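You operate a simulated robot arm through the tools that you are given. There is no shell and no other tool.

You run a simulated robot arm. Do the job below in one go: nothing can be reset, and whatever is moved stays where it is left.

## Task
Empty the beaker beside the flange into the green jug; wipe the stain off.
Fine: the oil stain on the steel top, with the grey rag; the beaker then stands on the yellow ring, the rag goes back where it lay; jug and other beaker stay. Set down upright: clear beaker. What is to be rubbed or washed off counts as gone when no trace of it is left.

It is judged by the outcome, as a careful person would: the job done as asked, and still so three seconds after it is handed in. It fails if anything else is knocked over, pushed out of place, dropped, spilled or broken.

## Robot
A 5-joint arm with a two-finger parallel gripper, fixed in place. Base frame: the origin is on the floor under the middle of its stand, x ahead of it, y to its left, z up; the work surface is at about z = 0.7. Lengths are in m, angles in degrees, forces in N, time in s.
It reaches about 1.134 m from its shoulder. Its first joint turns from -149.0 to 149.0 degrees. Payload 1.57 kg.
The TCP is the grasp point between the finger pads, 0.03 m short of the fingertips. In the tool frame z runs along the fingers and y along their closing line. Largest opening 0.11 m; finger width 0.024, thickness 0.012; the body of the gripper, 0.048 by 0.112 m, starts 0.078 m behind the TCP.
Orientation is told as [roll, pitch, yaw] about the base's x, y, z axes, in that order, counted from this pose: with the fingers straight down and closing along the base's y, the tool's x points along the base's -x, its y along +y and its z along -z.

## Interface
- The arm moves only by the tool send_rows. Its argument "deltas" is a list of rows, each a list of 7 numbers: the shift along the tool's x, y, z in m, then the turn, a rotation vector about the tool's x, y, z in degrees, then the gripper command, from -1 (shut) to 1 (fully open), values between in proportion. In form: [[x, y, z, wx, wy, wz, fingers], ...]. A call has 1 to 20 rows; each row shifts and turns the commanded pose from where the row before left it, along the tool's axes as they then stand. Each row takes 0.2 s and may step no farther than 0.05 m and 8.6 degrees from the row before; otherwise, or with a gripper value out of range, the whole call is refused. Where a pose cannot be reached the arm comes as near as it can. A force on the tool above 50 N (or 10 N above the force at the start of the call, whichever is more), or a blocked arm, ends the call early, and 0.2 s more pass. The fingers move at their own pace (about 0.072 m/s each) and stop on an object; they squeeze with about 43 N. The grip force told is the motor's: it shows also when the fingers shut on nothing. Time passes only in rows, and 0.2 s behind the last, so rows that do not move let the fingers close. The reply holds the time, the measured pose of the TCP, the force on the tool along the base axes, the opening and the grip force, in the units named above and with some noise, with the torque about the TCP (base axes, N m) and any sound that the robot's microphone picked up, and new pictures: "pictures" is both (left out), scene, wrist or none.
- Cameras (640 x 400 px; columns grow to the right, rows downward): "scene" is fixed at [0.404, 0.6573, 1.4527]; the picture's right is [-1.00, -0.10, 0.00], its down [-0.05, 0.56, -0.82] and it looks along [0.08, -0.82, -0.57] (base axes); focal length 348 px, centre (320, 200). "wrist" rides on the gripper at [0.07, 0.016, -0.141] in the tool frame; the picture's right is [-0.23, 0.97, 0.00], its down [-0.85, -0.20, -0.48] and it looks along [-0.47, -0.11, 0.88] (tool axes); focal length 222 px, centre (320, 200). There is no depth. A picture from a camera that has moved, and an enlarged one, comes with that camera's place and axes in the base frame and with its lens. The place of the scene camera against the robot may be out by one fixed shift of up to 0.018 m in any direction.
- move_column(by): slides the trunk up (or, below 0, down) by that many m; the arm rides with it, the base frame stays. It gives what a move gives, with no picture.
- close_up(camera, box): a new picture of the part [left, top, right, bottom] of that camera's present view, enlarged. The clock stands still meanwhile.
- close_job(): hands the job in; it is judged then, once.

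Places have to be worked out from the pictures, the camera data and where the tool is seen. Open the gripper and draw the arm clear of the work before you hand the job in, unless the task says otherwise.

The tools are called as a command line: name --pt "numbers of a row" for each row, then --argument value for the rest, lists and objects as JSON in quotes. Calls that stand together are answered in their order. send_rows: Moves the arm, as the interface text tells. Its arguments: {"type":"object","properties":{"deltas":{"type":"array"},"pictures":{"type":"string","enum":["both","scene","wrist","none"]}},"required":["deltas"]} The other tools are called the same way: move_column (by) moves the trunk up or down; close_up (camera, box) takes an enlarged picture of a part of a camera's view; close_job () hands the job in.

At the start:

```text
clock: 0.0
tcp_pos: [0.4387, -0.3941, 1.001]
ee_rot: [0.1, 0.1, 0.0]
wrist_force: [-0.3, -0.7, -0.7]
wrist_torque: [-0.03, -0.03, 0.01]
width: 0.1103
grasp_force: 0.0
trunk travel left (down, up): [-0.734, 0.236]
```

scene: 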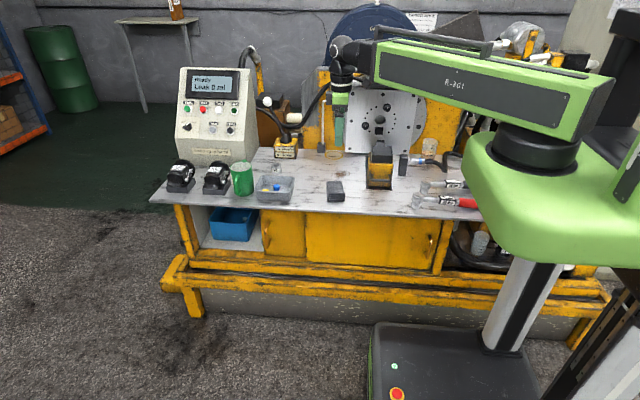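
wrist: 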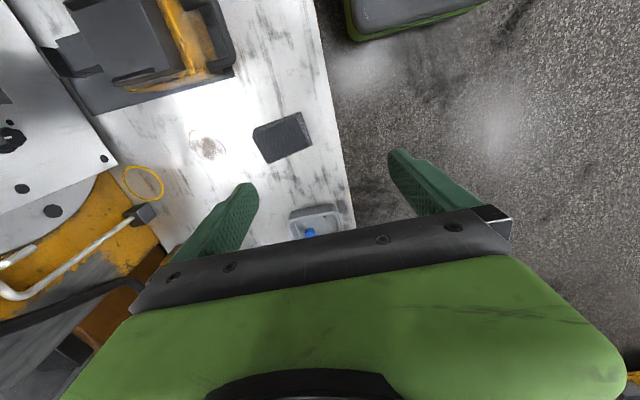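

I'll start by looking closer at the bench to identify the jug, beakers, ring, stain and rag.

close_up --camera "scene" --box '[150, 120, 310, 220]'

close_up --camera "scene" --box '[290, 120, 490, 220]'

close_up --camera "wrist" --box '[40, 60, 360, 260]'

```text
4.00 times, centred on (230, 170) of scene
camera zoom: at [0.404, 0.6573, 1.4527], right [-1.0, -0.1, 0.0], down [-0.05, 0.56, -0.82], along [0.08, -0.82, -0.57], focal length 1393 px, centre (680, 320)
```

zoom: 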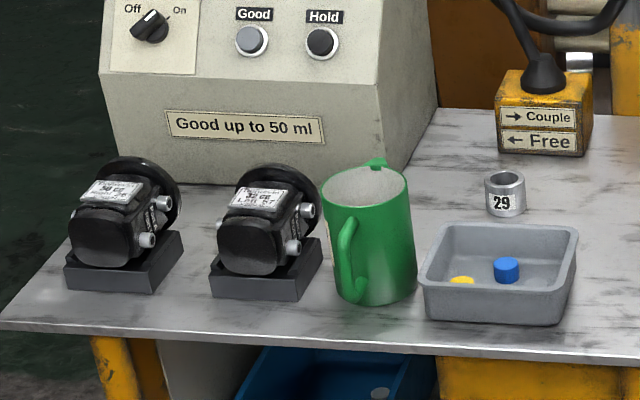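

```text
3.20 times, centred on (390, 170) of scene
camera zoom: at [0.404, 0.6573, 1.4527], right [-1.0, -0.1, 0.0], down [-0.05, 0.56, -0.82], along [0.08, -0.82, -0.57], focal length 1114 px, centre (96, 296)
```

zoom: 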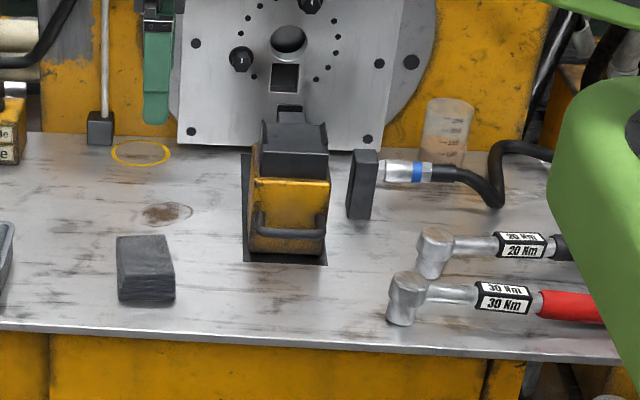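

```text
2.00 times, centred on (200, 160) of wrist
camera zoom: at [0.3687, -0.3764, 1.1409], right [0.23, 0.97, 0.0], down [0.85, -0.2, 0.48], along [0.47, -0.11, -0.88], focal length 444 px, centre (560, 280)
```

zoom: 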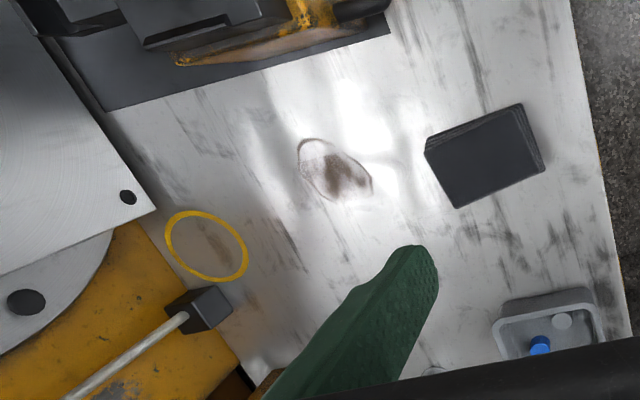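

The second beaker isn't obvious yet, and I need the shape of the wrist and the right-hand part of the bench. More close-ups cost no time.

close_up --camera "scene" --box '[380, 120, 500, 195]'

close_up --camera "scene" --box '[430, 200, 560, 280]'

close_up --camera "scene" --box '[300, 20, 460, 120]'

close_up --camera "scene" --box '[300, 140, 380, 190]'

close_up --camera "scene" --box '[220, 150, 300, 200]'

close_up --camera "wrist" --box '[0, 0, 320, 200]'

```text
5.33 times, centred on (440, 158) of scene
camera zoom: at [0.404, 0.6573, 1.4527], right [-1.0, -0.1, 0.0], down [-0.05, 0.56, -0.82], along [0.08, -0.82, -0.57], focal length 1857 px, centre (-320, 427)
```

zoom: 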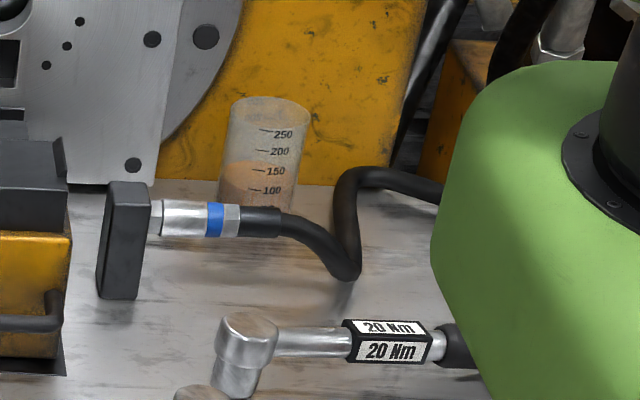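

```text
4.92 times, centred on (495, 240) of scene
camera zoom: at [0.404, 0.6573, 1.4527], right [-1.0, -0.1, 0.0], down [-0.05, 0.56, -0.82], along [0.08, -0.82, -0.57], focal length 1714 px, centre (-542, 3)
```

zoom: 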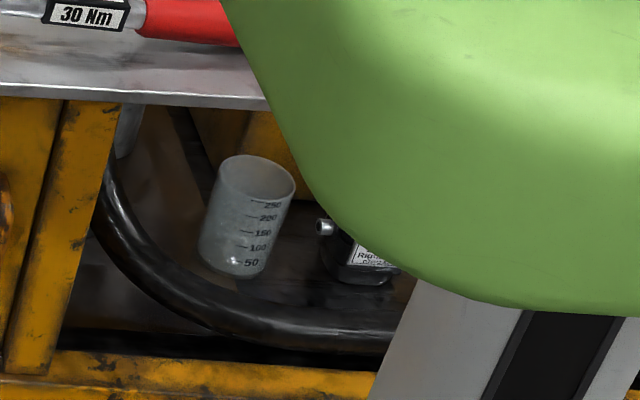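

```text
4.00 times, centred on (380, 70) of scene
camera zoom: at [0.404, 0.6573, 1.4527], right [-1.0, -0.1, 0.0], down [-0.05, 0.56, -0.82], along [0.08, -0.82, -0.57], focal length 1393 px, centre (80, 720)
```

zoom: 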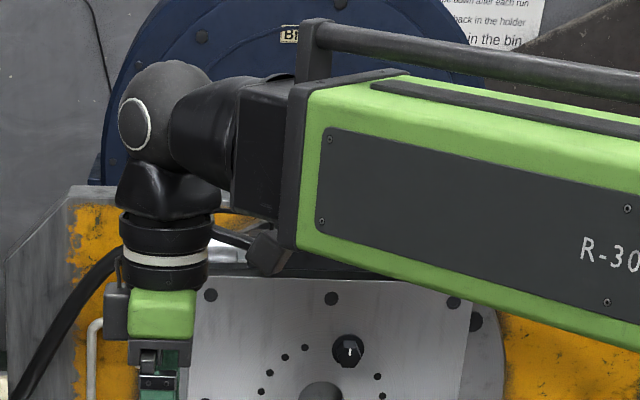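

```text
8.00 times, centred on (340, 165) of scene
camera zoom: at [0.404, 0.6573, 1.4527], right [-1.0, -0.1, 0.0], down [-0.05, 0.56, -0.82], along [0.08, -0.82, -0.57], focal length 2786 px, centre (160, 480)
```

zoom: 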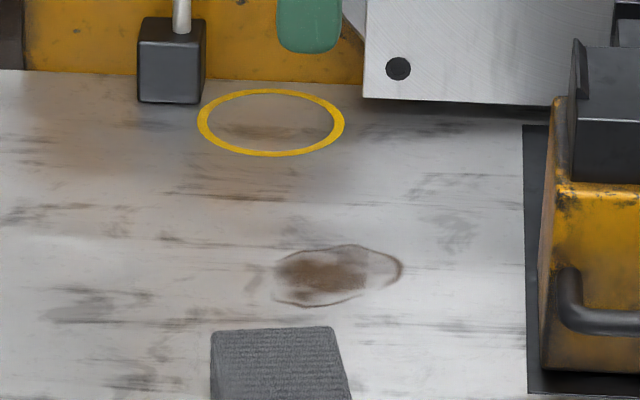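

```text
8.00 times, centred on (260, 175) of scene
camera zoom: at [0.404, 0.6573, 1.4527], right [-1.0, -0.1, 0.0], down [-0.05, 0.56, -0.82], along [0.08, -0.82, -0.57], focal length 2786 px, centre (800, 400)
```

zoom: 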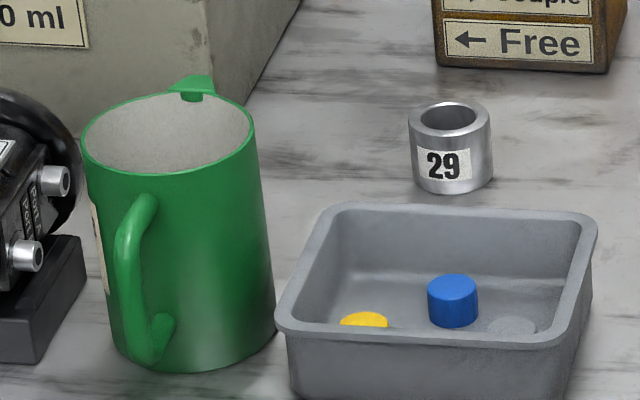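

```text
2.00 times, centred on (160, 100) of wrist
camera zoom: at [0.3687, -0.3764, 1.1409], right [0.23, 0.97, 0.0], down [0.85, -0.2, 0.48], along [0.47, -0.11, -0.88], focal length 444 px, centre (640, 400)
```

zoom: 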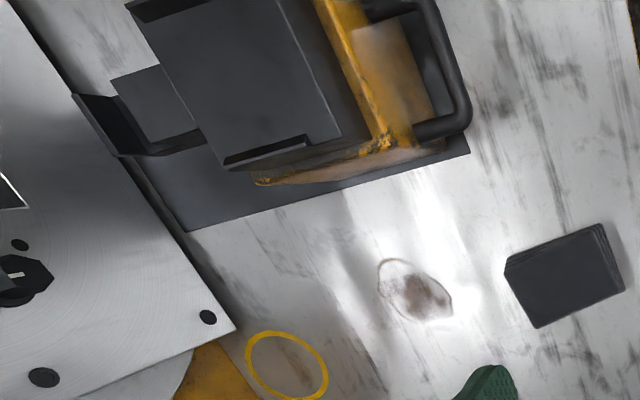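

The beaker to empty is the graduated one beside the flange plate, about (0.05, -0.78) and holding roughly 150 ml. The other beaker is on the shelf below. The stain is at about (0.432, -0.62), the ring at (0.475, -0.794) and the rag at (0.449, -0.465). I'll turn the wrist in place so the fingers close across the rag's short side, which also tests the arm.

send_rows --pt "0 0 0 0 0 8.2 1" --pt "0 0 0 0 0 8.2 1" --pt "0 0 0 0 0 8.2 1" --pt "0 0 0 0 0 8.2 1" --pt "0 0 0 0 0 8.2 1" --pt "0 0 0 0 0 8.2 1" --pt "0 0 0 0 0 8.2 1" --pt "0 0 0 0 0 8.2 1" --pt "0 0 0 0 0 8.2 1" --pt "0 0 0 0 0 8.2 1"

```text
clock: 2.2
tcp_pos: [0.4381, -0.3948, 0.9998]
ee_rot: [0.0, 0.0, -82.2]
wrist_force: [-0.3, 0.1, 0.3]
wrist_torque: [-0.02, 0.02, -0.01]
width: 0.11
grasp_force: 0.1
trunk travel left (down, up): [-0.734, 0.236]
camera wrist: at [0.4454, -0.322, 1.1409], right [1.0, -0.09, 0.0], down [-0.08, -0.87, 0.48], along [-0.04, -0.48, -0.88], focal length 222 px, centre (320, 200)
```

scene: 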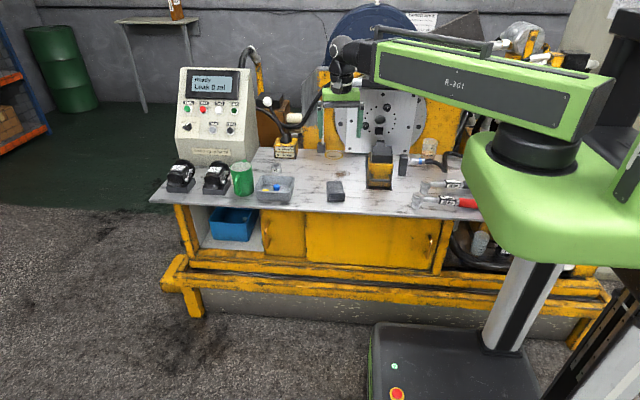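
wrist: 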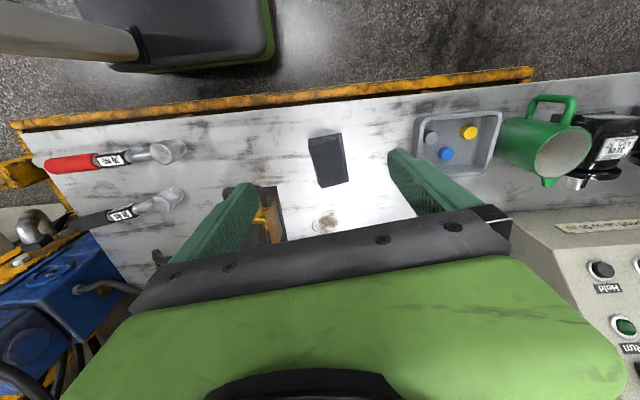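

The turn worked and the rag is now in view between the fingers. I'll zoom in to measure the rag, stain and jug.

close_up --camera "wrist" --box '[270, 120, 398, 200]'

close_up --camera "wrist" --box '[270, 170, 398, 250]'

close_up --camera "wrist" --box '[400, 80, 640, 230]'

close_up --camera "wrist" --box '[30, 120, 270, 270]'

```text
5.00 times, centred on (334, 160) of wrist
camera zoom: at [0.4454, -0.322, 1.1409], right [1.0, -0.09, 0.0], down [-0.08, -0.87, 0.48], along [-0.04, -0.48, -0.88], focal length 1111 px, centre (250, 400)
```

zoom: 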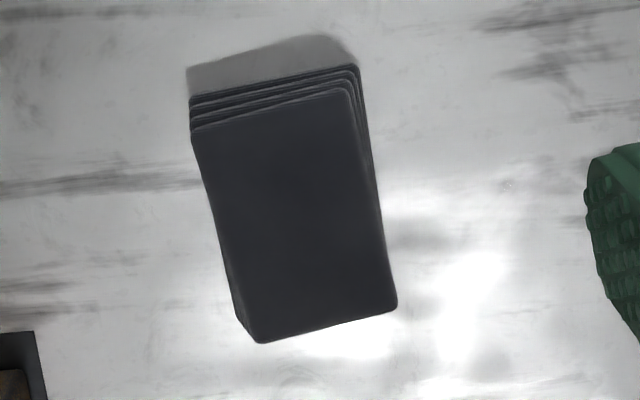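

```text
5.00 times, centred on (334, 210) of wrist
camera zoom: at [0.4454, -0.322, 1.1409], right [1.0, -0.09, 0.0], down [-0.08, -0.87, 0.48], along [-0.04, -0.48, -0.88], focal length 1111 px, centre (250, 150)
```

zoom: 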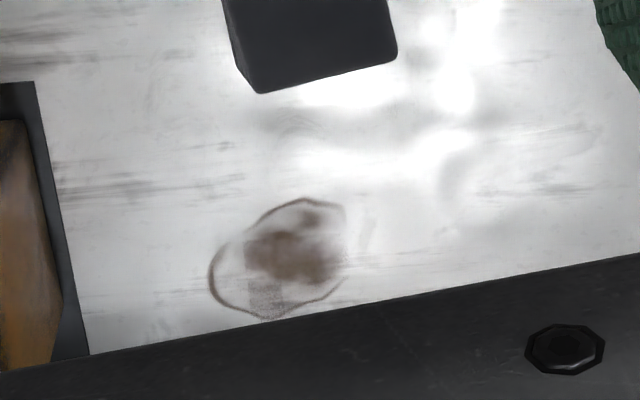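

```text
2.67 times, centred on (520, 155) of wrist
camera zoom: at [0.4454, -0.322, 1.1409], right [1.0, -0.09, 0.0], down [-0.08, -0.87, 0.48], along [-0.04, -0.48, -0.88], focal length 592 px, centre (-213, 320)
```

zoom: 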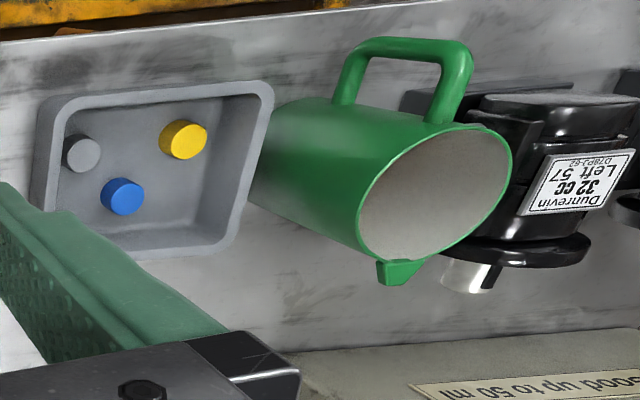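

```text
2.67 times, centred on (150, 195) of wrist
camera zoom: at [0.4454, -0.322, 1.1409], right [1.0, -0.09, 0.0], down [-0.08, -0.87, 0.48], along [-0.04, -0.48, -0.88], focal length 592 px, centre (773, 213)
```

zoom: 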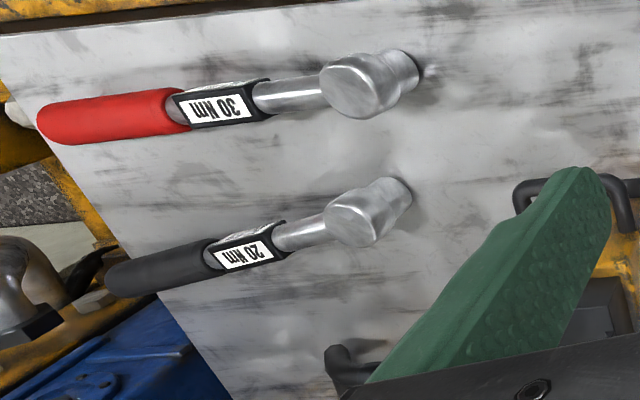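

From this view the rag centre is about (0.451, -0.469), its short side turned about 10.5° from x. The stain covers x 0.397–0.465, y -0.589 to -0.659, and the jug is at about (0.80, -0.45) with its rim near z = 0.815. I'll move above the rag to check the alignment.

send_rows --pt "0 0 0 0 0 -2.5 1" --pt "-0.015 0 0.04 0 0 0 1" --pt "-0.015 0 0.04 0 0 0 1" --pt "-0.015 0 0.04 0 0 0 1" --pt "-0.015 0 0.03 0 0 0 1" --pt "-0.015 -0.001 0.03 0 0 0 1"

```text
clock: 3.6
tcp_pos: [0.4507, -0.4639, 1.0008]
ee_rot: [0.0, 0.0, -79.5]
wrist_force: [-0.8, -0.2, -1.0]
wrist_torque: [0.0, 0.0, 0.03]
width: 0.1104
grasp_force: 0.0
out of reach, approached as far as the arm can: row 2, 3, 4, 5, 6
trunk travel left (down, up): [-0.734, 0.236]
camera wrist: at [0.4541, -0.391, 1.1409], right [1.0, -0.05, 0.0], down [-0.04, -0.88, 0.48], along [-0.02, -0.48, -0.88], focal length 222 px, centre (320, 200)
```

scene: 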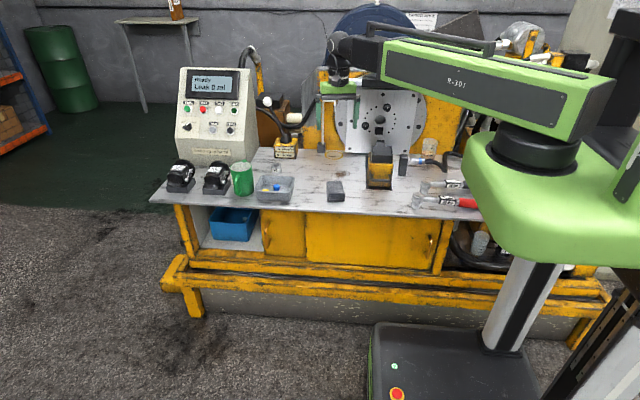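
wrist: 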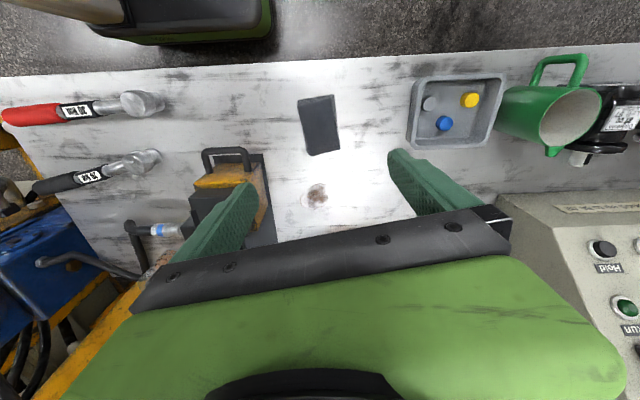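

The reply shows the tool can't move vertically on its own when pointing down, so height must come from the trunk. I'll send one still row to see whether the command was clipped to the real pose.

send_rows --pt "0 0 0 0 0 0 1" --pictures "none"

```text
clock: 4.0
tcp_pos: [0.4503, -0.4644, 1.0001]
ee_rot: [-0.1, 0.1, -79.5]
wrist_force: [0.6, 0.3, -0.8]
wrist_torque: [0.01, -0.03, -0.02]
width: 0.1098
grasp_force: 0.0
trunk travel left (down, up): [-0.734, 0.236]
```

The command starts again from the real pose. The rag is below the fingers, so I'll lower the trunk part way and check alignment.

move_column --by -0.15

send_rows --pt "0 0 0 0 0 0 1"

```text
clock: 5.8
tcp_pos: [0.4522, -0.4642, 0.8505]
ee_rot: [0.0, 0.1, -79.5]
wrist_force: [1.2, 0.4, -0.1]
wrist_torque: [0.03, 0.0, -0.02]
width: 0.1102
grasp_force: 0.1
trunk travel left (down, up): [-0.584, 0.386]
```

```text
clock: 6.2
tcp_pos: [0.4511, -0.4636, 0.8508]
ee_rot: [0.0, 0.0, -79.4]
wrist_force: [0.1, 0.0, 0.3]
wrist_torque: [0.03, 0.03, 0.05]
width: 0.1098
grasp_force: 0.1
trunk travel left (down, up): [-0.584, 0.386]
camera wrist: at [0.4541, -0.3907, 0.991], right [1.0, -0.05, 0.0], down [-0.04, -0.88, 0.48], along [-0.02, -0.48, -0.88], focal length 222 px, centre (320, 200)
```

scene: 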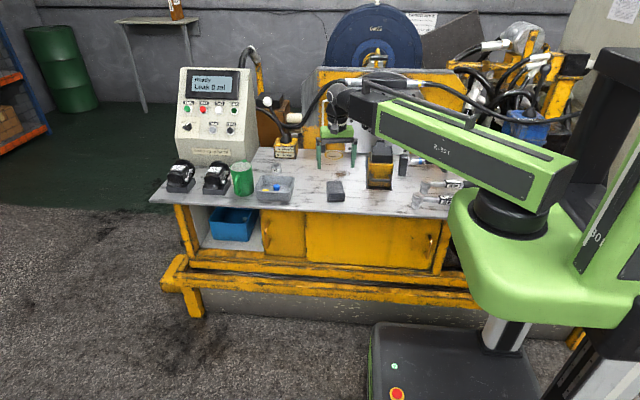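
wrist: 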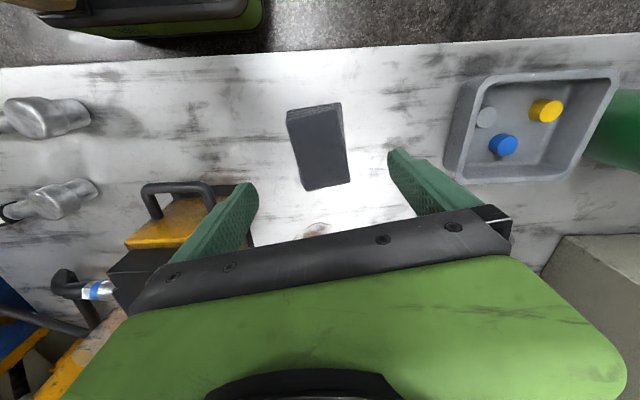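

Zooming on the rag and the fingers to verify centring before the final descent.

close_up --camera "wrist" --box '[240, 90, 400, 190]'

close_up --camera "scene" --box '[300, 110, 460, 210]'

```text
4.00 times, centred on (320, 140) of wrist
camera zoom: at [0.4541, -0.3907, 0.991], right [1.0, -0.05, 0.0], down [-0.04, -0.88, 0.48], along [-0.02, -0.48, -0.88], focal length 888 px, centre (320, 440)
```

zoom: 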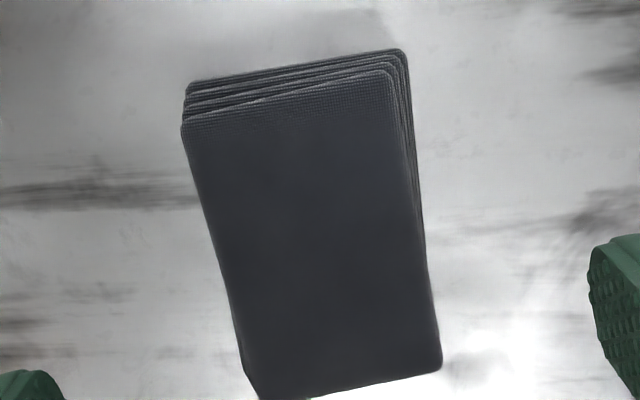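

```text
4.00 times, centred on (380, 160) of scene
camera zoom: at [0.404, 0.6573, 1.4527], right [-1.0, -0.1, 0.0], down [-0.05, 0.56, -0.82], along [0.08, -0.82, -0.57], focal length 1393 px, centre (80, 360)
```

zoom: 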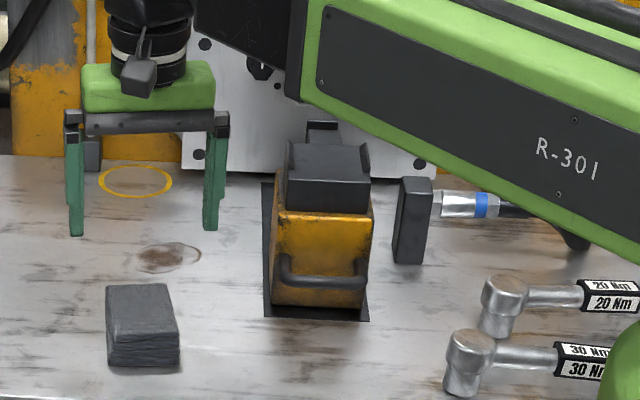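

The fingers straddle the rag with the TCP within 2 mm of its centre. I'll lower to about z = 0.743, so the fingertips stay about 13 mm above the top.

move_column --by -0.09

move_column --by -0.018

close_up --camera "scene" --box '[300, 150, 380, 200]'

close_up --camera "wrist" --box '[160, 60, 480, 260]'

```text
clock: 7.4
tcp_pos: [0.4499, -0.4642, 0.7614]
ee_rot: [0.0, 0.0, -79.5]
wrist_force: [0.4, -1.0, -0.2]
wrist_torque: [-0.01, -0.02, -0.02]
width: 0.1098
grasp_force: 0.2
trunk travel left (down, up): [-0.494, 0.476]
```

```text
clock: 8.1
tcp_pos: [0.4508, -0.4647, 0.742]
ee_rot: [-0.1, 0.0, -79.5]
wrist_force: [0.2, 0.5, -0.1]
wrist_torque: [-0.01, -0.01, 0.0]
width: 0.1101
grasp_force: 0.1
trunk travel left (down, up): [-0.476, 0.494]
```

```text
8.00 times, centred on (340, 175) of scene
camera zoom: at [0.404, 0.6573, 1.4527], right [-1.0, -0.1, 0.0], down [-0.05, 0.56, -0.82], along [0.08, -0.82, -0.57], focal length 2786 px, centre (160, 400)
```

zoom: 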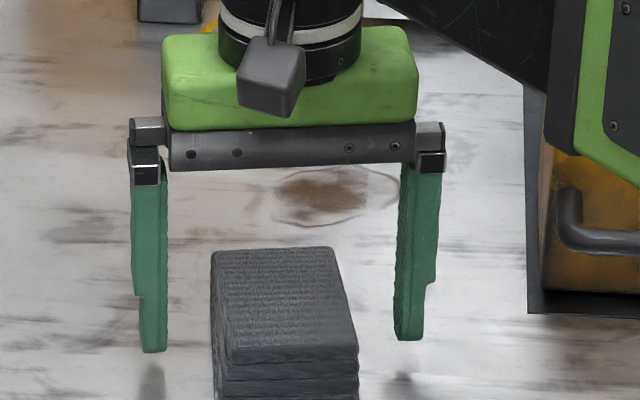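

```text
2.00 times, centred on (320, 160) of wrist
camera zoom: at [0.4541, -0.3907, 0.8829], right [1.0, -0.05, 0.0], down [-0.04, -0.88, 0.48], along [-0.02, -0.48, -0.88], focal length 444 px, centre (320, 280)
```

zoom: 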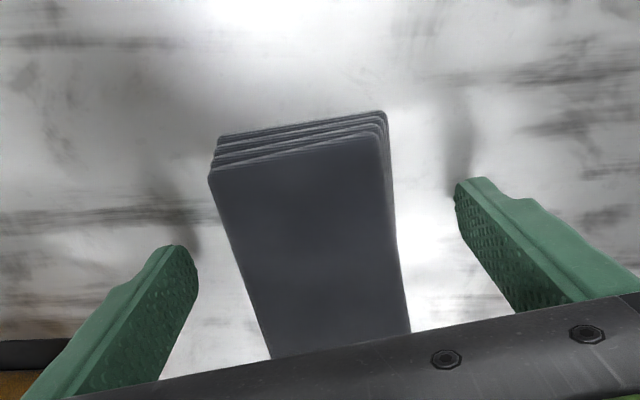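

Both fingers are beside the rag, clear of the top and centred. I'll close on it.

send_rows --pt "0 0 0 0 0 0 -1" --pt "0 0 0 0 0 0 -1" --pt "0 0 0 0 0 0 -1" --pt "0 0 0 0 0 0 -1" --pt "0 0 0 0 0 0 -1" --pt "0 0 0 0 0 0 -1"

```text
clock: 9.4
tcp_pos: [0.4509, -0.4638, 0.7429]
ee_rot: [0.1, 0.0, -79.4]
wrist_force: [-0.1, -0.1, 0.9]
wrist_torque: [0.01, 0.03, -0.06]
width: 0.0653
grasp_force: 42.9
trunk travel left (down, up): [-0.476, 0.494]
camera wrist: at [0.4541, -0.3907, 0.883], right [1.0, -0.05, 0.0], down [-0.04, -0.88, 0.48], along [-0.02, -0.48, -0.88], focal length 222 px, centre (320, 200)
```

scene: 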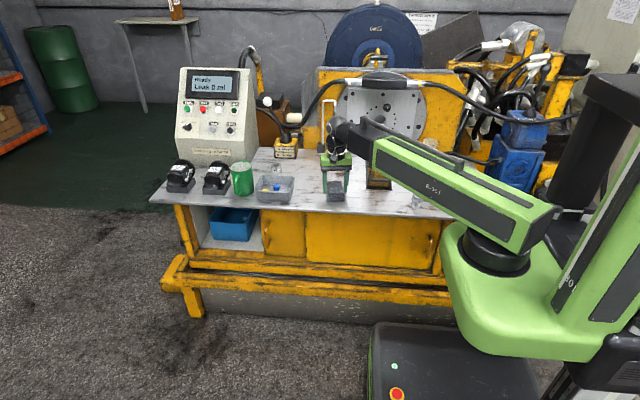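
wrist: 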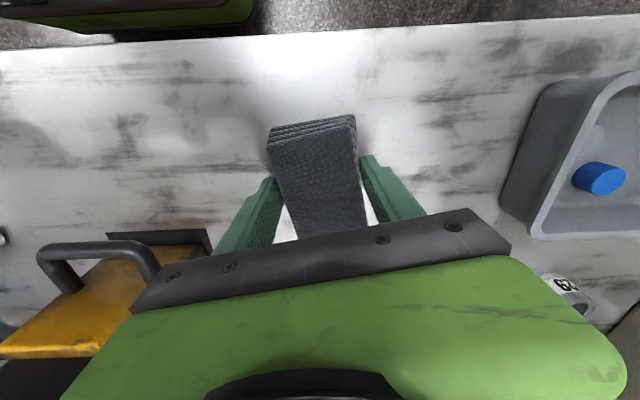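

The rag is gripped at 0.065 m, at TCP (0.451, -0.464, 0.7425), yaw -79.45; I'll note that for putting it back. Now I'll lift it 3 cm and carry it over the stain.

move_column --by 0.03

send_rows --pt "-0.0307 -0.0098 0 0 0 0 -1" --pt "-0.0307 -0.0098 0 0 0 0 -1" --pt "-0.0307 -0.0098 0 0 0 0 -1" --pt "-0.0307 -0.0098 0 0 0 0 -1" --pt "-0.0307 -0.0098 0 0 0 0 -1" --pt "0 0 0 0 0 0 -1"

```text
clock: 10.2
tcp_pos: [0.45, -0.4642, 0.7733]
ee_rot: [0.0, 0.0, -79.5]
wrist_force: [0.7, 0.4, -0.5]
wrist_torque: [0.0, 0.01, 0.01]
width: 0.0652
grasp_force: 43.2
trunk travel left (down, up): [-0.506, 0.464]
```

```text
clock: 11.6
tcp_pos: [0.4298, -0.6239, 0.7726]
ee_rot: [-0.1, 0.0, -79.6]
wrist_force: [1.1, 0.5, -0.3]
wrist_torque: [0.0, -0.01, -0.01]
width: 0.0651
grasp_force: 43.1
trunk travel left (down, up): [-0.506, 0.464]
camera wrist: at [0.4329, -0.55, 0.9128], right [1.0, -0.05, 0.0], down [-0.04, -0.88, 0.48], along [-0.02, -0.48, -0.88], focal length 222 px, centre (320, 200)
```

scene: 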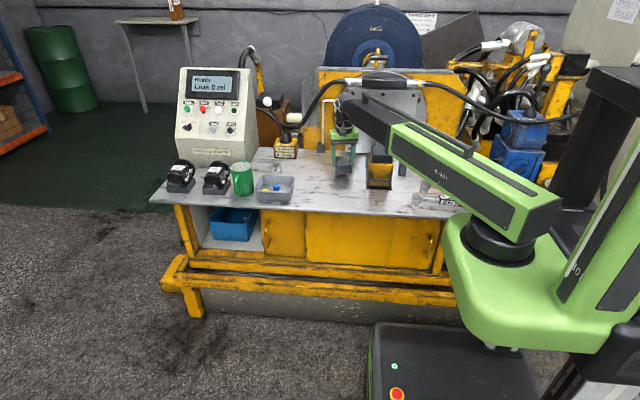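
wrist: 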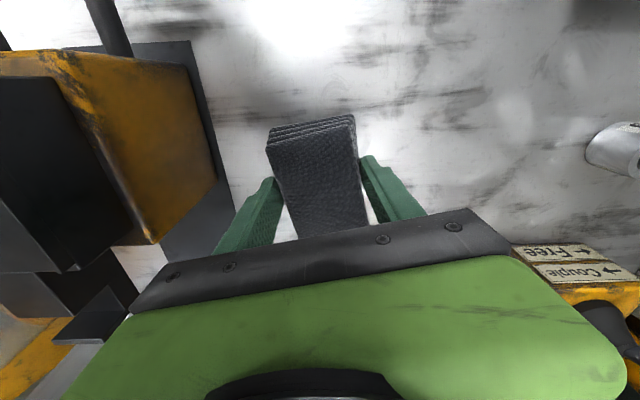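

The rag is over the stain and still held square. I'll lower it onto the steel and watch the force.

move_column --by -0.03

move_column --by -0.002

```text
clock: 12.3
tcp_pos: [0.4313, -0.6226, 0.7431]
ee_rot: [0.1, 0.0, -79.5]
wrist_force: [-0.6, 0.7, 0.6]
wrist_torque: [-0.03, 0.0, 0.03]
width: 0.065
grasp_force: 43.1
trunk travel left (down, up): [-0.476, 0.494]
```

```text
clock: 12.9
tcp_pos: [0.4286, -0.6232, 0.7426]
ee_rot: [0.1, -0.2, -79.6]
wrist_force: [4.7, -7.2, 31.0]
wrist_torque: [0.1, 0.02, -0.16]
width: 0.0654
grasp_force: 42.8
trunk travel left (down, up): [-0.474, 0.496]
```

Two millimetres of press gives 31 N, which is more than needed. I'll ease off by 1 mm before rubbing.

move_column --by 0.001

```text
clock: 13.4
tcp_pos: [0.4298, -0.6221, 0.7414]
ee_rot: [0.0, 0.0, -79.5]
wrist_force: [2.9, -4.4, 19.2]
wrist_torque: [-0.32, -0.17, -0.14]
width: 0.065
grasp_force: 42.9
trunk travel left (down, up): [-0.475, 0.495]
```

Contact is about 19 N, a firm wipe. I'll rub with sweeps along x and shifts in y so the rag covers the whole stain.

send_rows --pt "0 0.018 0 0 0 0 -1" --pt "0 0.018 0 0 0 0 -1" --pt "0 -0.018 0 0 0 0 -1" --pt "0 -0.018 0 0 0 0 -1" --pt "0 -0.018 0 0 0 0 -1" --pt "0 -0.018 0 0 0 0 -1" --pt "0.015 0 0 0 0 0 -1" --pt "0 0.018 0 0 0 0 -1" --pt "0 0.018 0 0 0 0 -1" --pt "0 0.018 0 0 0 0 -1" --pt "0 0.018 0 0 0 0 -1" --pt "-0.015 0 0 0 0 0 -1" --pt "-0.015 0 0 0 0 0 -1" --pt "0 -0.018 0 0 0 0 -1" --pt "0 -0.018 0 0 0 0 -1" --pt "0 -0.018 0 0 0 0 -1" --pt "0 -0.018 0 0 0 0 -1" --pt "0.015 0 0 0 0 0 -1" --pt "0 0.018 0 0 0 0 -1" --pt "0 0.018 0 0 0 0 -1"

```text
clock: 17.6
tcp_pos: [0.4298, -0.6227, 0.7438]
ee_rot: [-0.1, 0.0, -79.5]
wrist_force: [-3.4, -0.1, 9.2]
wrist_torque: [-0.15, 0.14, 0.01]
width: 0.0646
grasp_force: 42.8
trunk travel left (down, up): [-0.475, 0.495]
camera wrist: at [0.4341, -0.5501, 0.8825], right [1.0, -0.05, 0.0], down [-0.04, -0.88, 0.48], along [-0.02, -0.48, -0.88], focal length 222 px, centre (320, 200)
```

scene: 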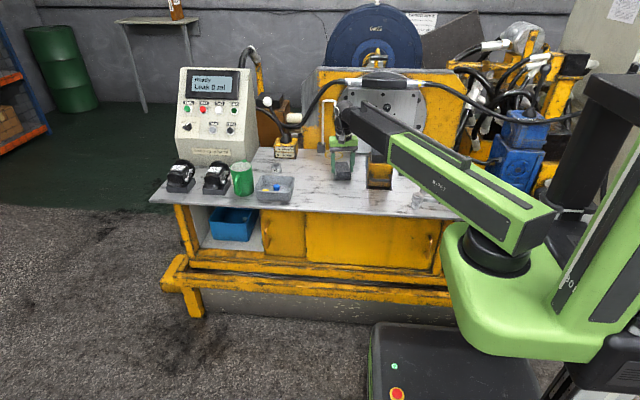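
wrist: 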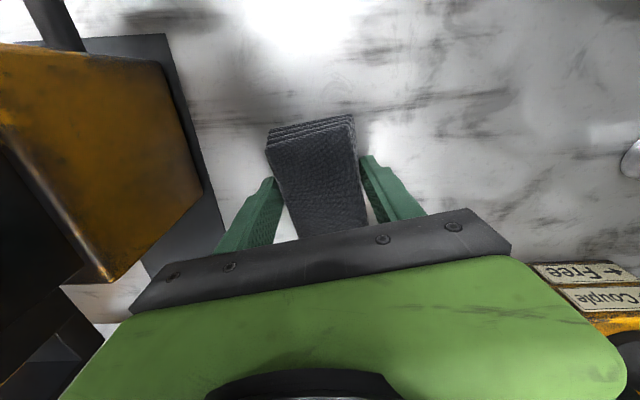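

Contact has dropped to 9 N, so I'll press 1 mm more and make a second pass with strokes the other way before checking.

move_column --by -0.001

send_rows --pt "0.015 0 0 0 0 0 -1" --pt "0.015 0 0 0 0 0 -1" --pt "-0.015 0 0 0 0 0 -1" --pt "-0.015 0 0 0 0 0 -1" --pt "-0.015 0 0 0 0 0 -1" --pt "-0.015 0 0 0 0 0 -1" --pt "0 0.025 0 0 0 0 -1" --pt "0.015 0 0 0 0 0 -1" --pt "0.015 0 0 0 0 0 -1" --pt "0.015 0 0 0 0 0 -1" --pt "0.015 0 0 0 0 0 -1" --pt "0 -0.025 0 0 0 0 -1" --pt "0 -0.025 0 0 0 0 -1" --pt "-0.015 0 0 0 0 0 -1" --pt "-0.015 0 0 0 0 0 -1" --pt "-0.015 0 0 0 0 0 -1" --pt "-0.015 0 0 0 0 0 -1" --pt "0.015 0 0 0 0 0 -1" --pt "0.015 0 0 0 0 0 -1" --pt "0 0.025 0 0 0 0 -1" --pictures "none"

move_column --by 0.03

send_rows --pt "0.0307 0.0098 0 0 0 0 -1" --pt "0.0307 0.0098 0 0 0 0 -1" --pt "0.0307 0.0098 0 0 0 0 -1" --pt "0.0307 0.0098 0 0 0 0 -1" --pt "0.0307 0.0098 0 0 0 0 -1" --pt "0 0 0 0 0 0 -1"

```text
clock: 18.1
tcp_pos: [0.4315, -0.6231, 0.7429]
ee_rot: [0.1, -0.1, -79.5]
wrist_force: [-2.7, -4.7, 24.7]
wrist_torque: [0.04, 0.25, -0.07]
width: 0.0649
grasp_force: 43.1
trunk travel left (down, up): [-0.474, 0.496]
```

```text
clock: 22.3
tcp_pos: [0.4271, -0.6208, 0.7422]
ee_rot: [-0.1, -0.1, -79.5]
wrist_force: [-8.0, 1.2, 15.6]
wrist_torque: [-0.44, 0.13, -0.17]
width: 0.0651
grasp_force: 43.9
trunk travel left (down, up): [-0.474, 0.496]
```

```text
clock: 23.0
tcp_pos: [0.429, -0.6209, 0.7703]
ee_rot: [0.0, 0.0, -79.5]
wrist_force: [0.3, 0.3, -0.6]
wrist_torque: [-0.02, -0.02, 0.01]
width: 0.065
grasp_force: 43.1
trunk travel left (down, up): [-0.504, 0.466]
```

```text
clock: 24.4
tcp_pos: [0.4478, -0.4614, 0.7713]
ee_rot: [0.0, -0.1, -79.6]
wrist_force: [0.3, -0.2, -0.2]
wrist_torque: [-0.01, 0.01, -0.01]
width: 0.0647
grasp_force: 42.9
trunk travel left (down, up): [-0.504, 0.466]
camera wrist: at [0.4515, -0.3877, 0.911], right [1.0, -0.05, 0.0], down [-0.04, -0.88, 0.48], along [-0.02, -0.48, -0.88], focal length 222 px, centre (320, 200)
```

scene: 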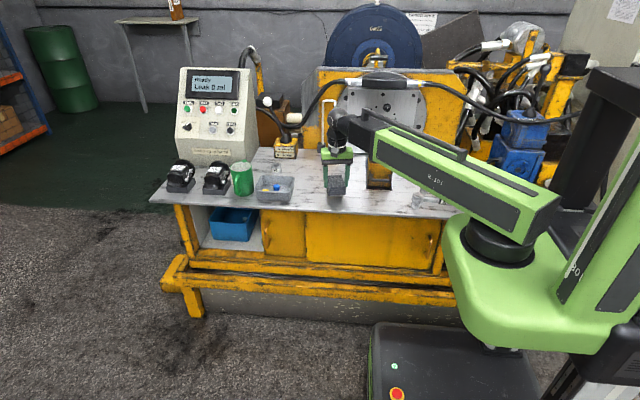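
wrist: 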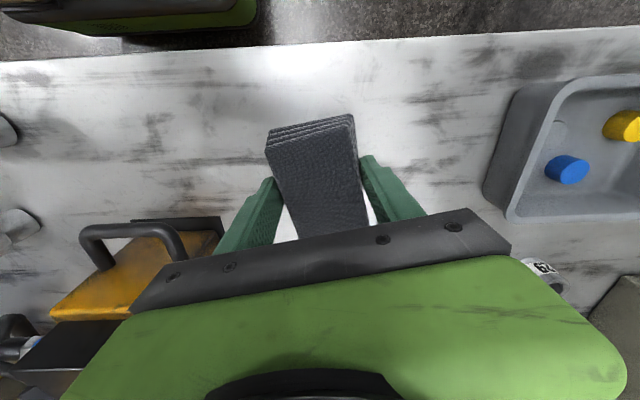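

I've lifted the rag and moved it aside, so I'll look closely at where the stain was.

close_up --camera "scene" --box '[300, 140, 380, 190]'

close_up --camera "scene" --box '[322, 150, 370, 180]'

```text
8.00 times, centred on (340, 165) of scene
camera zoom: at [0.404, 0.6573, 1.4527], right [-1.0, -0.1, 0.0], down [-0.05, 0.56, -0.82], along [0.08, -0.82, -0.57], focal length 2786 px, centre (160, 480)
```

zoom: 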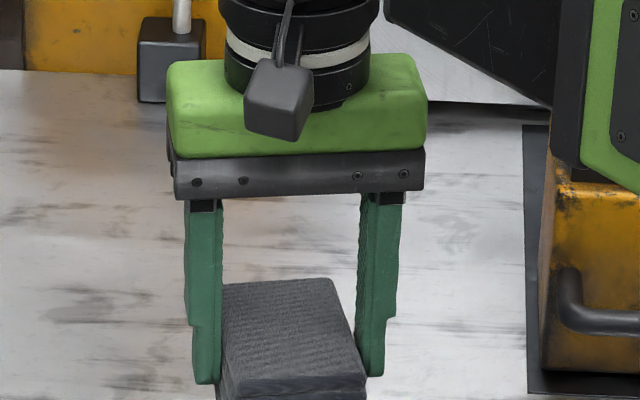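

```text
13.33 times, centred on (346, 165) of scene
camera zoom: at [0.404, 0.6573, 1.4527], right [-1.0, -0.1, 0.0], down [-0.05, 0.56, -0.82], along [0.08, -0.82, -0.57], focal length 4643 px, centre (-27, 667)
```

zoom: 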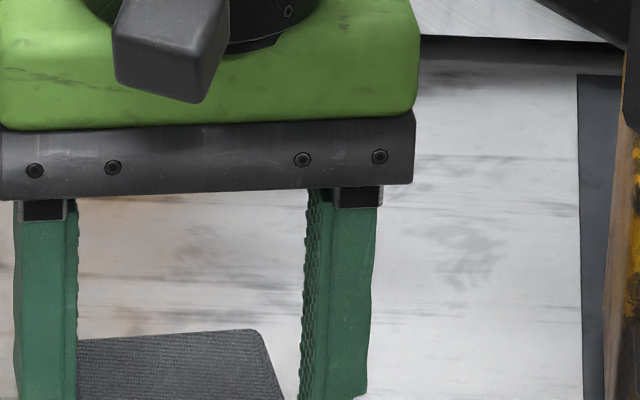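

What I can see between the fingers looks clean, but a finger hides part of the area. I'll raise the trunk for a clear view before putting the rag back.

move_column --by 0.15

close_up --camera "scene" --box '[300, 140, 380, 190]'

close_up --camera "scene" --box '[322, 158, 370, 188]'

close_up --camera "wrist" --box '[240, 150, 400, 250]'

```text
clock: 26.2
tcp_pos: [0.4473, -0.46, 0.9204]
ee_rot: [-0.1, 0.0, -79.5]
wrist_force: [-0.5, -0.2, 0.1]
wrist_torque: [0.01, 0.01, 0.06]
width: 0.0648
grasp_force: 42.6
trunk travel left (down, up): [-0.654, 0.316]
```

```text
8.00 times, centred on (340, 165) of scene
camera zoom: at [0.404, 0.6573, 1.4527], right [-1.0, -0.1, 0.0], down [-0.05, 0.56, -0.82], along [0.08, -0.82, -0.57], focal length 2786 px, centre (160, 480)
```

zoom: 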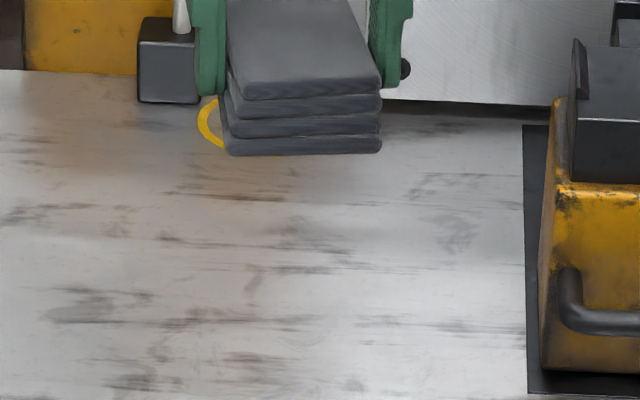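

```text
13.33 times, centred on (346, 173) of scene
camera zoom: at [0.404, 0.6573, 1.4527], right [-1.0, -0.1, 0.0], down [-0.05, 0.56, -0.82], along [0.08, -0.82, -0.57], focal length 4643 px, centre (-27, 560)
```

zoom: 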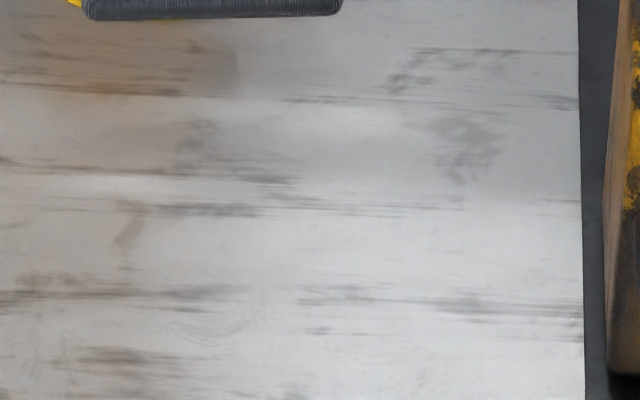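

```text
4.00 times, centred on (320, 200) of wrist
camera zoom: at [0.4514, -0.388, 1.0609], right [1.0, -0.05, 0.0], down [-0.04, -0.88, 0.48], along [-0.02, -0.48, -0.88], focal length 888 px, centre (320, 200)
```

zoom: 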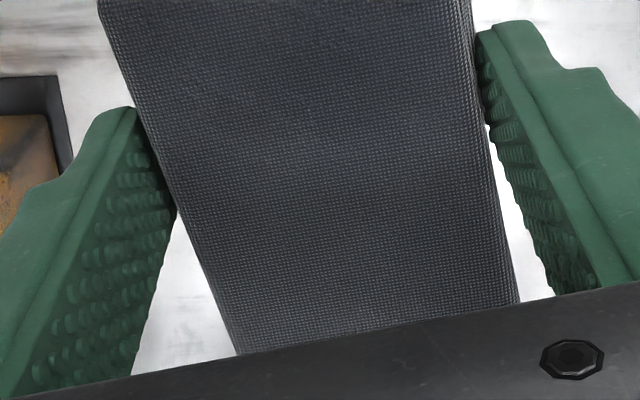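

The stain's body and ring are gone. One faint brown fleck remains near (0.475, -0.615), which may be part of the bench's own marks, so I'll enlarge it before deciding.

close_up --camera "scene" --box '[324, 165, 348, 180]'

close_up --camera "scene" --box '[328, 176, 352, 191]'

```text
16.00 times, centred on (336, 172) of scene
camera zoom: at [0.404, 0.6573, 1.4527], right [-1.0, -0.1, 0.0], down [-0.05, 0.56, -0.82], along [0.08, -0.82, -0.57], focal length 5572 px, centre (64, 640)
```

zoom: 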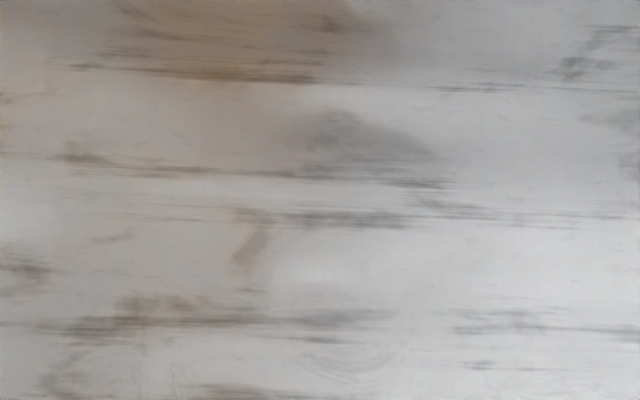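

```text
16.00 times, centred on (340, 184) of scene
camera zoom: at [0.404, 0.6573, 1.4527], right [-1.0, -0.1, 0.0], down [-0.05, 0.56, -0.82], along [0.08, -0.82, -0.57], focal length 5572 px, centre (0, 464)
```

zoom: 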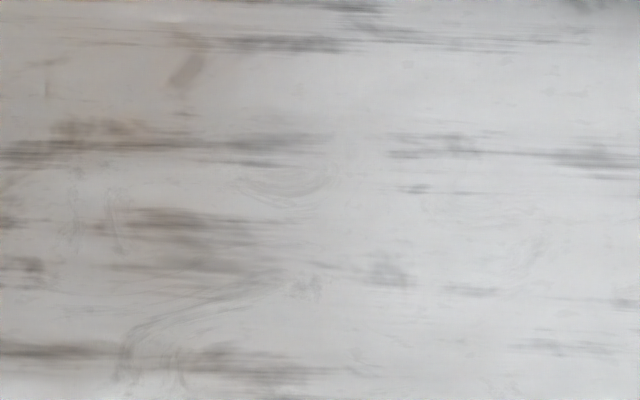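

The fleck matches the bench's streaks, but one more pass over a slightly wider area is cheap insurance. I'll go back over it and rub once more.

send_rows --pt "-0.0316 -0.0053 0 0 0 0 -1" --pt "-0.0316 -0.0053 0 0 0 0 -1" --pt "-0.0316 -0.0053 0 0 0 0 -1" --pt "-0.0316 -0.0053 0 0 0 0 -1" --pt "-0.0316 -0.0053 0 0 0 0 -1" --pt "0 0 0 0 0 0 -1" --pictures "none"

move_column --by -0.17

move_column --by -0.01

```text
clock: 27.6
tcp_pos: [0.4493, -0.6196, 0.921]
ee_rot: [0.0, 0.0, -79.5]
wrist_force: [0.6, -0.7, 0.6]
wrist_torque: [-0.01, -0.01, 0.01]
width: 0.0649
grasp_force: 43.0
trunk travel left (down, up): [-0.654, 0.316]
```

```text
clock: 29.5
tcp_pos: [0.4487, -0.6188, 0.7505]
ee_rot: [0.1, -0.2, -79.5]
wrist_force: [0.3, 1.4, -0.6]
wrist_torque: [0.0, -0.02, -0.01]
width: 0.0647
grasp_force: 43.2
trunk travel left (down, up): [-0.484, 0.486]
```

```text
clock: 30.1
tcp_pos: [0.4486, -0.6185, 0.7411]
ee_rot: [0.0, -0.1, -79.5]
wrist_force: [3.5, -4.3, 17.7]
wrist_torque: [-0.11, 0.0, -0.01]
width: 0.065
grasp_force: 42.8
trunk travel left (down, up): [-0.474, 0.496]
```

Contact is 17.7 N. I'll sweep wide across the old stain and a margin around it.

send_rows --pt "0 0.02 0 0 0 0 -1" --pt "0 0.02 0 0 0 0 -1" --pt "0 -0.02 0 0 0 0 -1" --pt "0 -0.02 0 0 0 0 -1" --pt "0 -0.02 0 0 0 0 -1" --pt "0 -0.02 0 0 0 0 -1" --pt "0 -0.014 0 0 0 0 -1" --pt "0.018 0 0 0 0 0 -1" --pt "0 0.02 0 0 0 0 -1" --pt "0 0.02 0 0 0 0 -1" --pt "0 0.02 0 0 0 0 -1" --pt "0 0.02 0 0 0 0 -1" --pt "0 0.014 0 0 0 0 -1" --pt "-0.018 0 0 0 0 0 -1" --pt "-0.018 0 0 0 0 0 -1" --pt "0 -0.02 0 0 0 0 -1" --pt "0 -0.02 0 0 0 0 -1" --pt "0 -0.02 0 0 0 0 -1" --pt "0 -0.02 0 0 0 0 -1" --pt "0 -0.014 0 0 0 0 -1" --pictures "none"

move_column --by 0.03

```text
clock: 34.3
tcp_pos: [0.4005, -0.6481, 0.7419]
ee_rot: [0.0, -0.2, -79.6]
wrist_force: [5.7, 0.9, 14.9]
wrist_torque: [0.06, -0.27, -0.05]
width: 0.065
grasp_force: 42.8
trunk travel left (down, up): [-0.474, 0.496]
```

```text
clock: 35.0
tcp_pos: [0.4004, -0.6484, 0.7714]
ee_rot: [0.0, 0.1, -79.6]
wrist_force: [-0.1, -0.6, -0.8]
wrist_torque: [0.0, -0.02, -0.02]
width: 0.065
grasp_force: 43.2
trunk travel left (down, up): [-0.504, 0.466]
```

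Now I'll carry the rag back to its original spot and compare views before setting it down.

send_rows --pt "0.0287 0.01383 0 0 0 0 -1" --pt "0.0287 0.01383 0 0 0 0 -1" --pt "0.0287 0.01383 0 0 0 0 -1" --pt "0.0287 0.01383 0 0 0 0 -1" --pt "0.0287 0.01383 0 0 0 0 -1" --pt "0.0287 0.01383 0 0 0 0 -1" --pt "0 0 0 0 0 0 -1"

close_up --camera "wrist" --box '[240, 90, 400, 190]'

```text
clock: 36.6
tcp_pos: [0.4503, -0.4628, 0.7713]
ee_rot: [0.0, 0.0, -79.6]
wrist_force: [-0.3, 1.0, 0.7]
wrist_torque: [0.0, 0.02, 0.02]
width: 0.0647
grasp_force: 42.8
trunk travel left (down, up): [-0.504, 0.466]
camera wrist: at [0.454, -0.3904, 0.9109], right [1.0, -0.05, 0.0], down [-0.04, -0.88, 0.48], along [-0.02, -0.48, -0.88], focal length 222 px, centre (320, 200)
```

scene: 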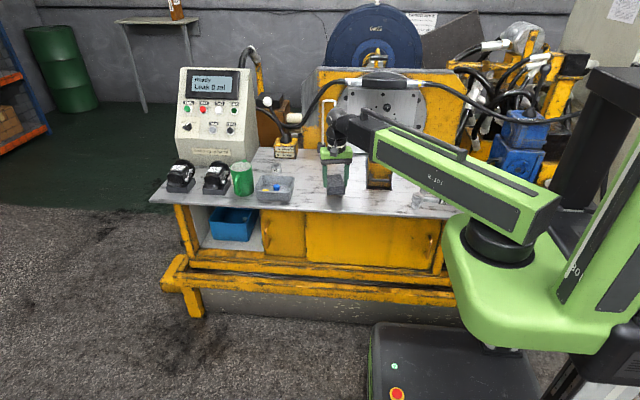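
wrist: 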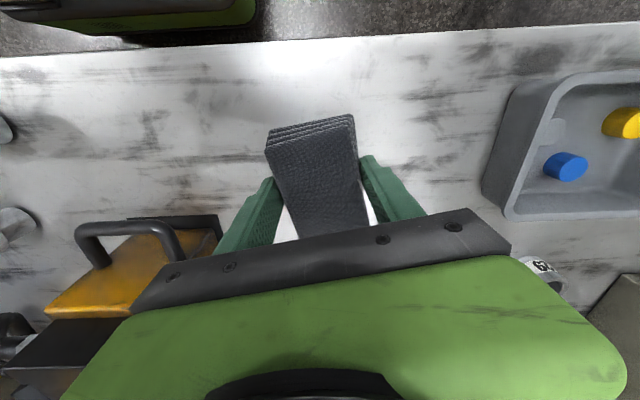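

```text
4.00 times, centred on (320, 140) of wrist
camera zoom: at [0.454, -0.3904, 0.9109], right [1.0, -0.05, 0.0], down [-0.04, -0.88, 0.48], along [-0.02, -0.48, -0.88], focal length 888 px, centre (320, 440)
```

zoom: 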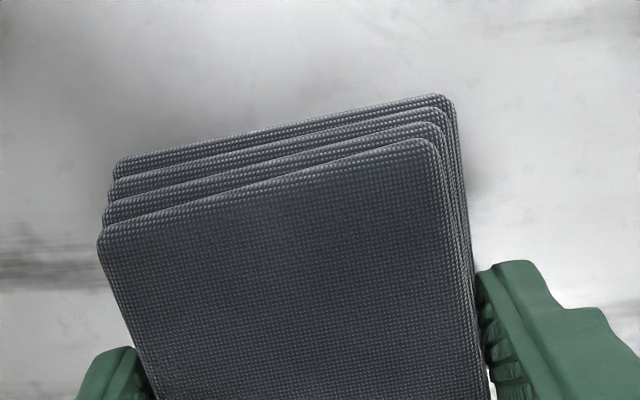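

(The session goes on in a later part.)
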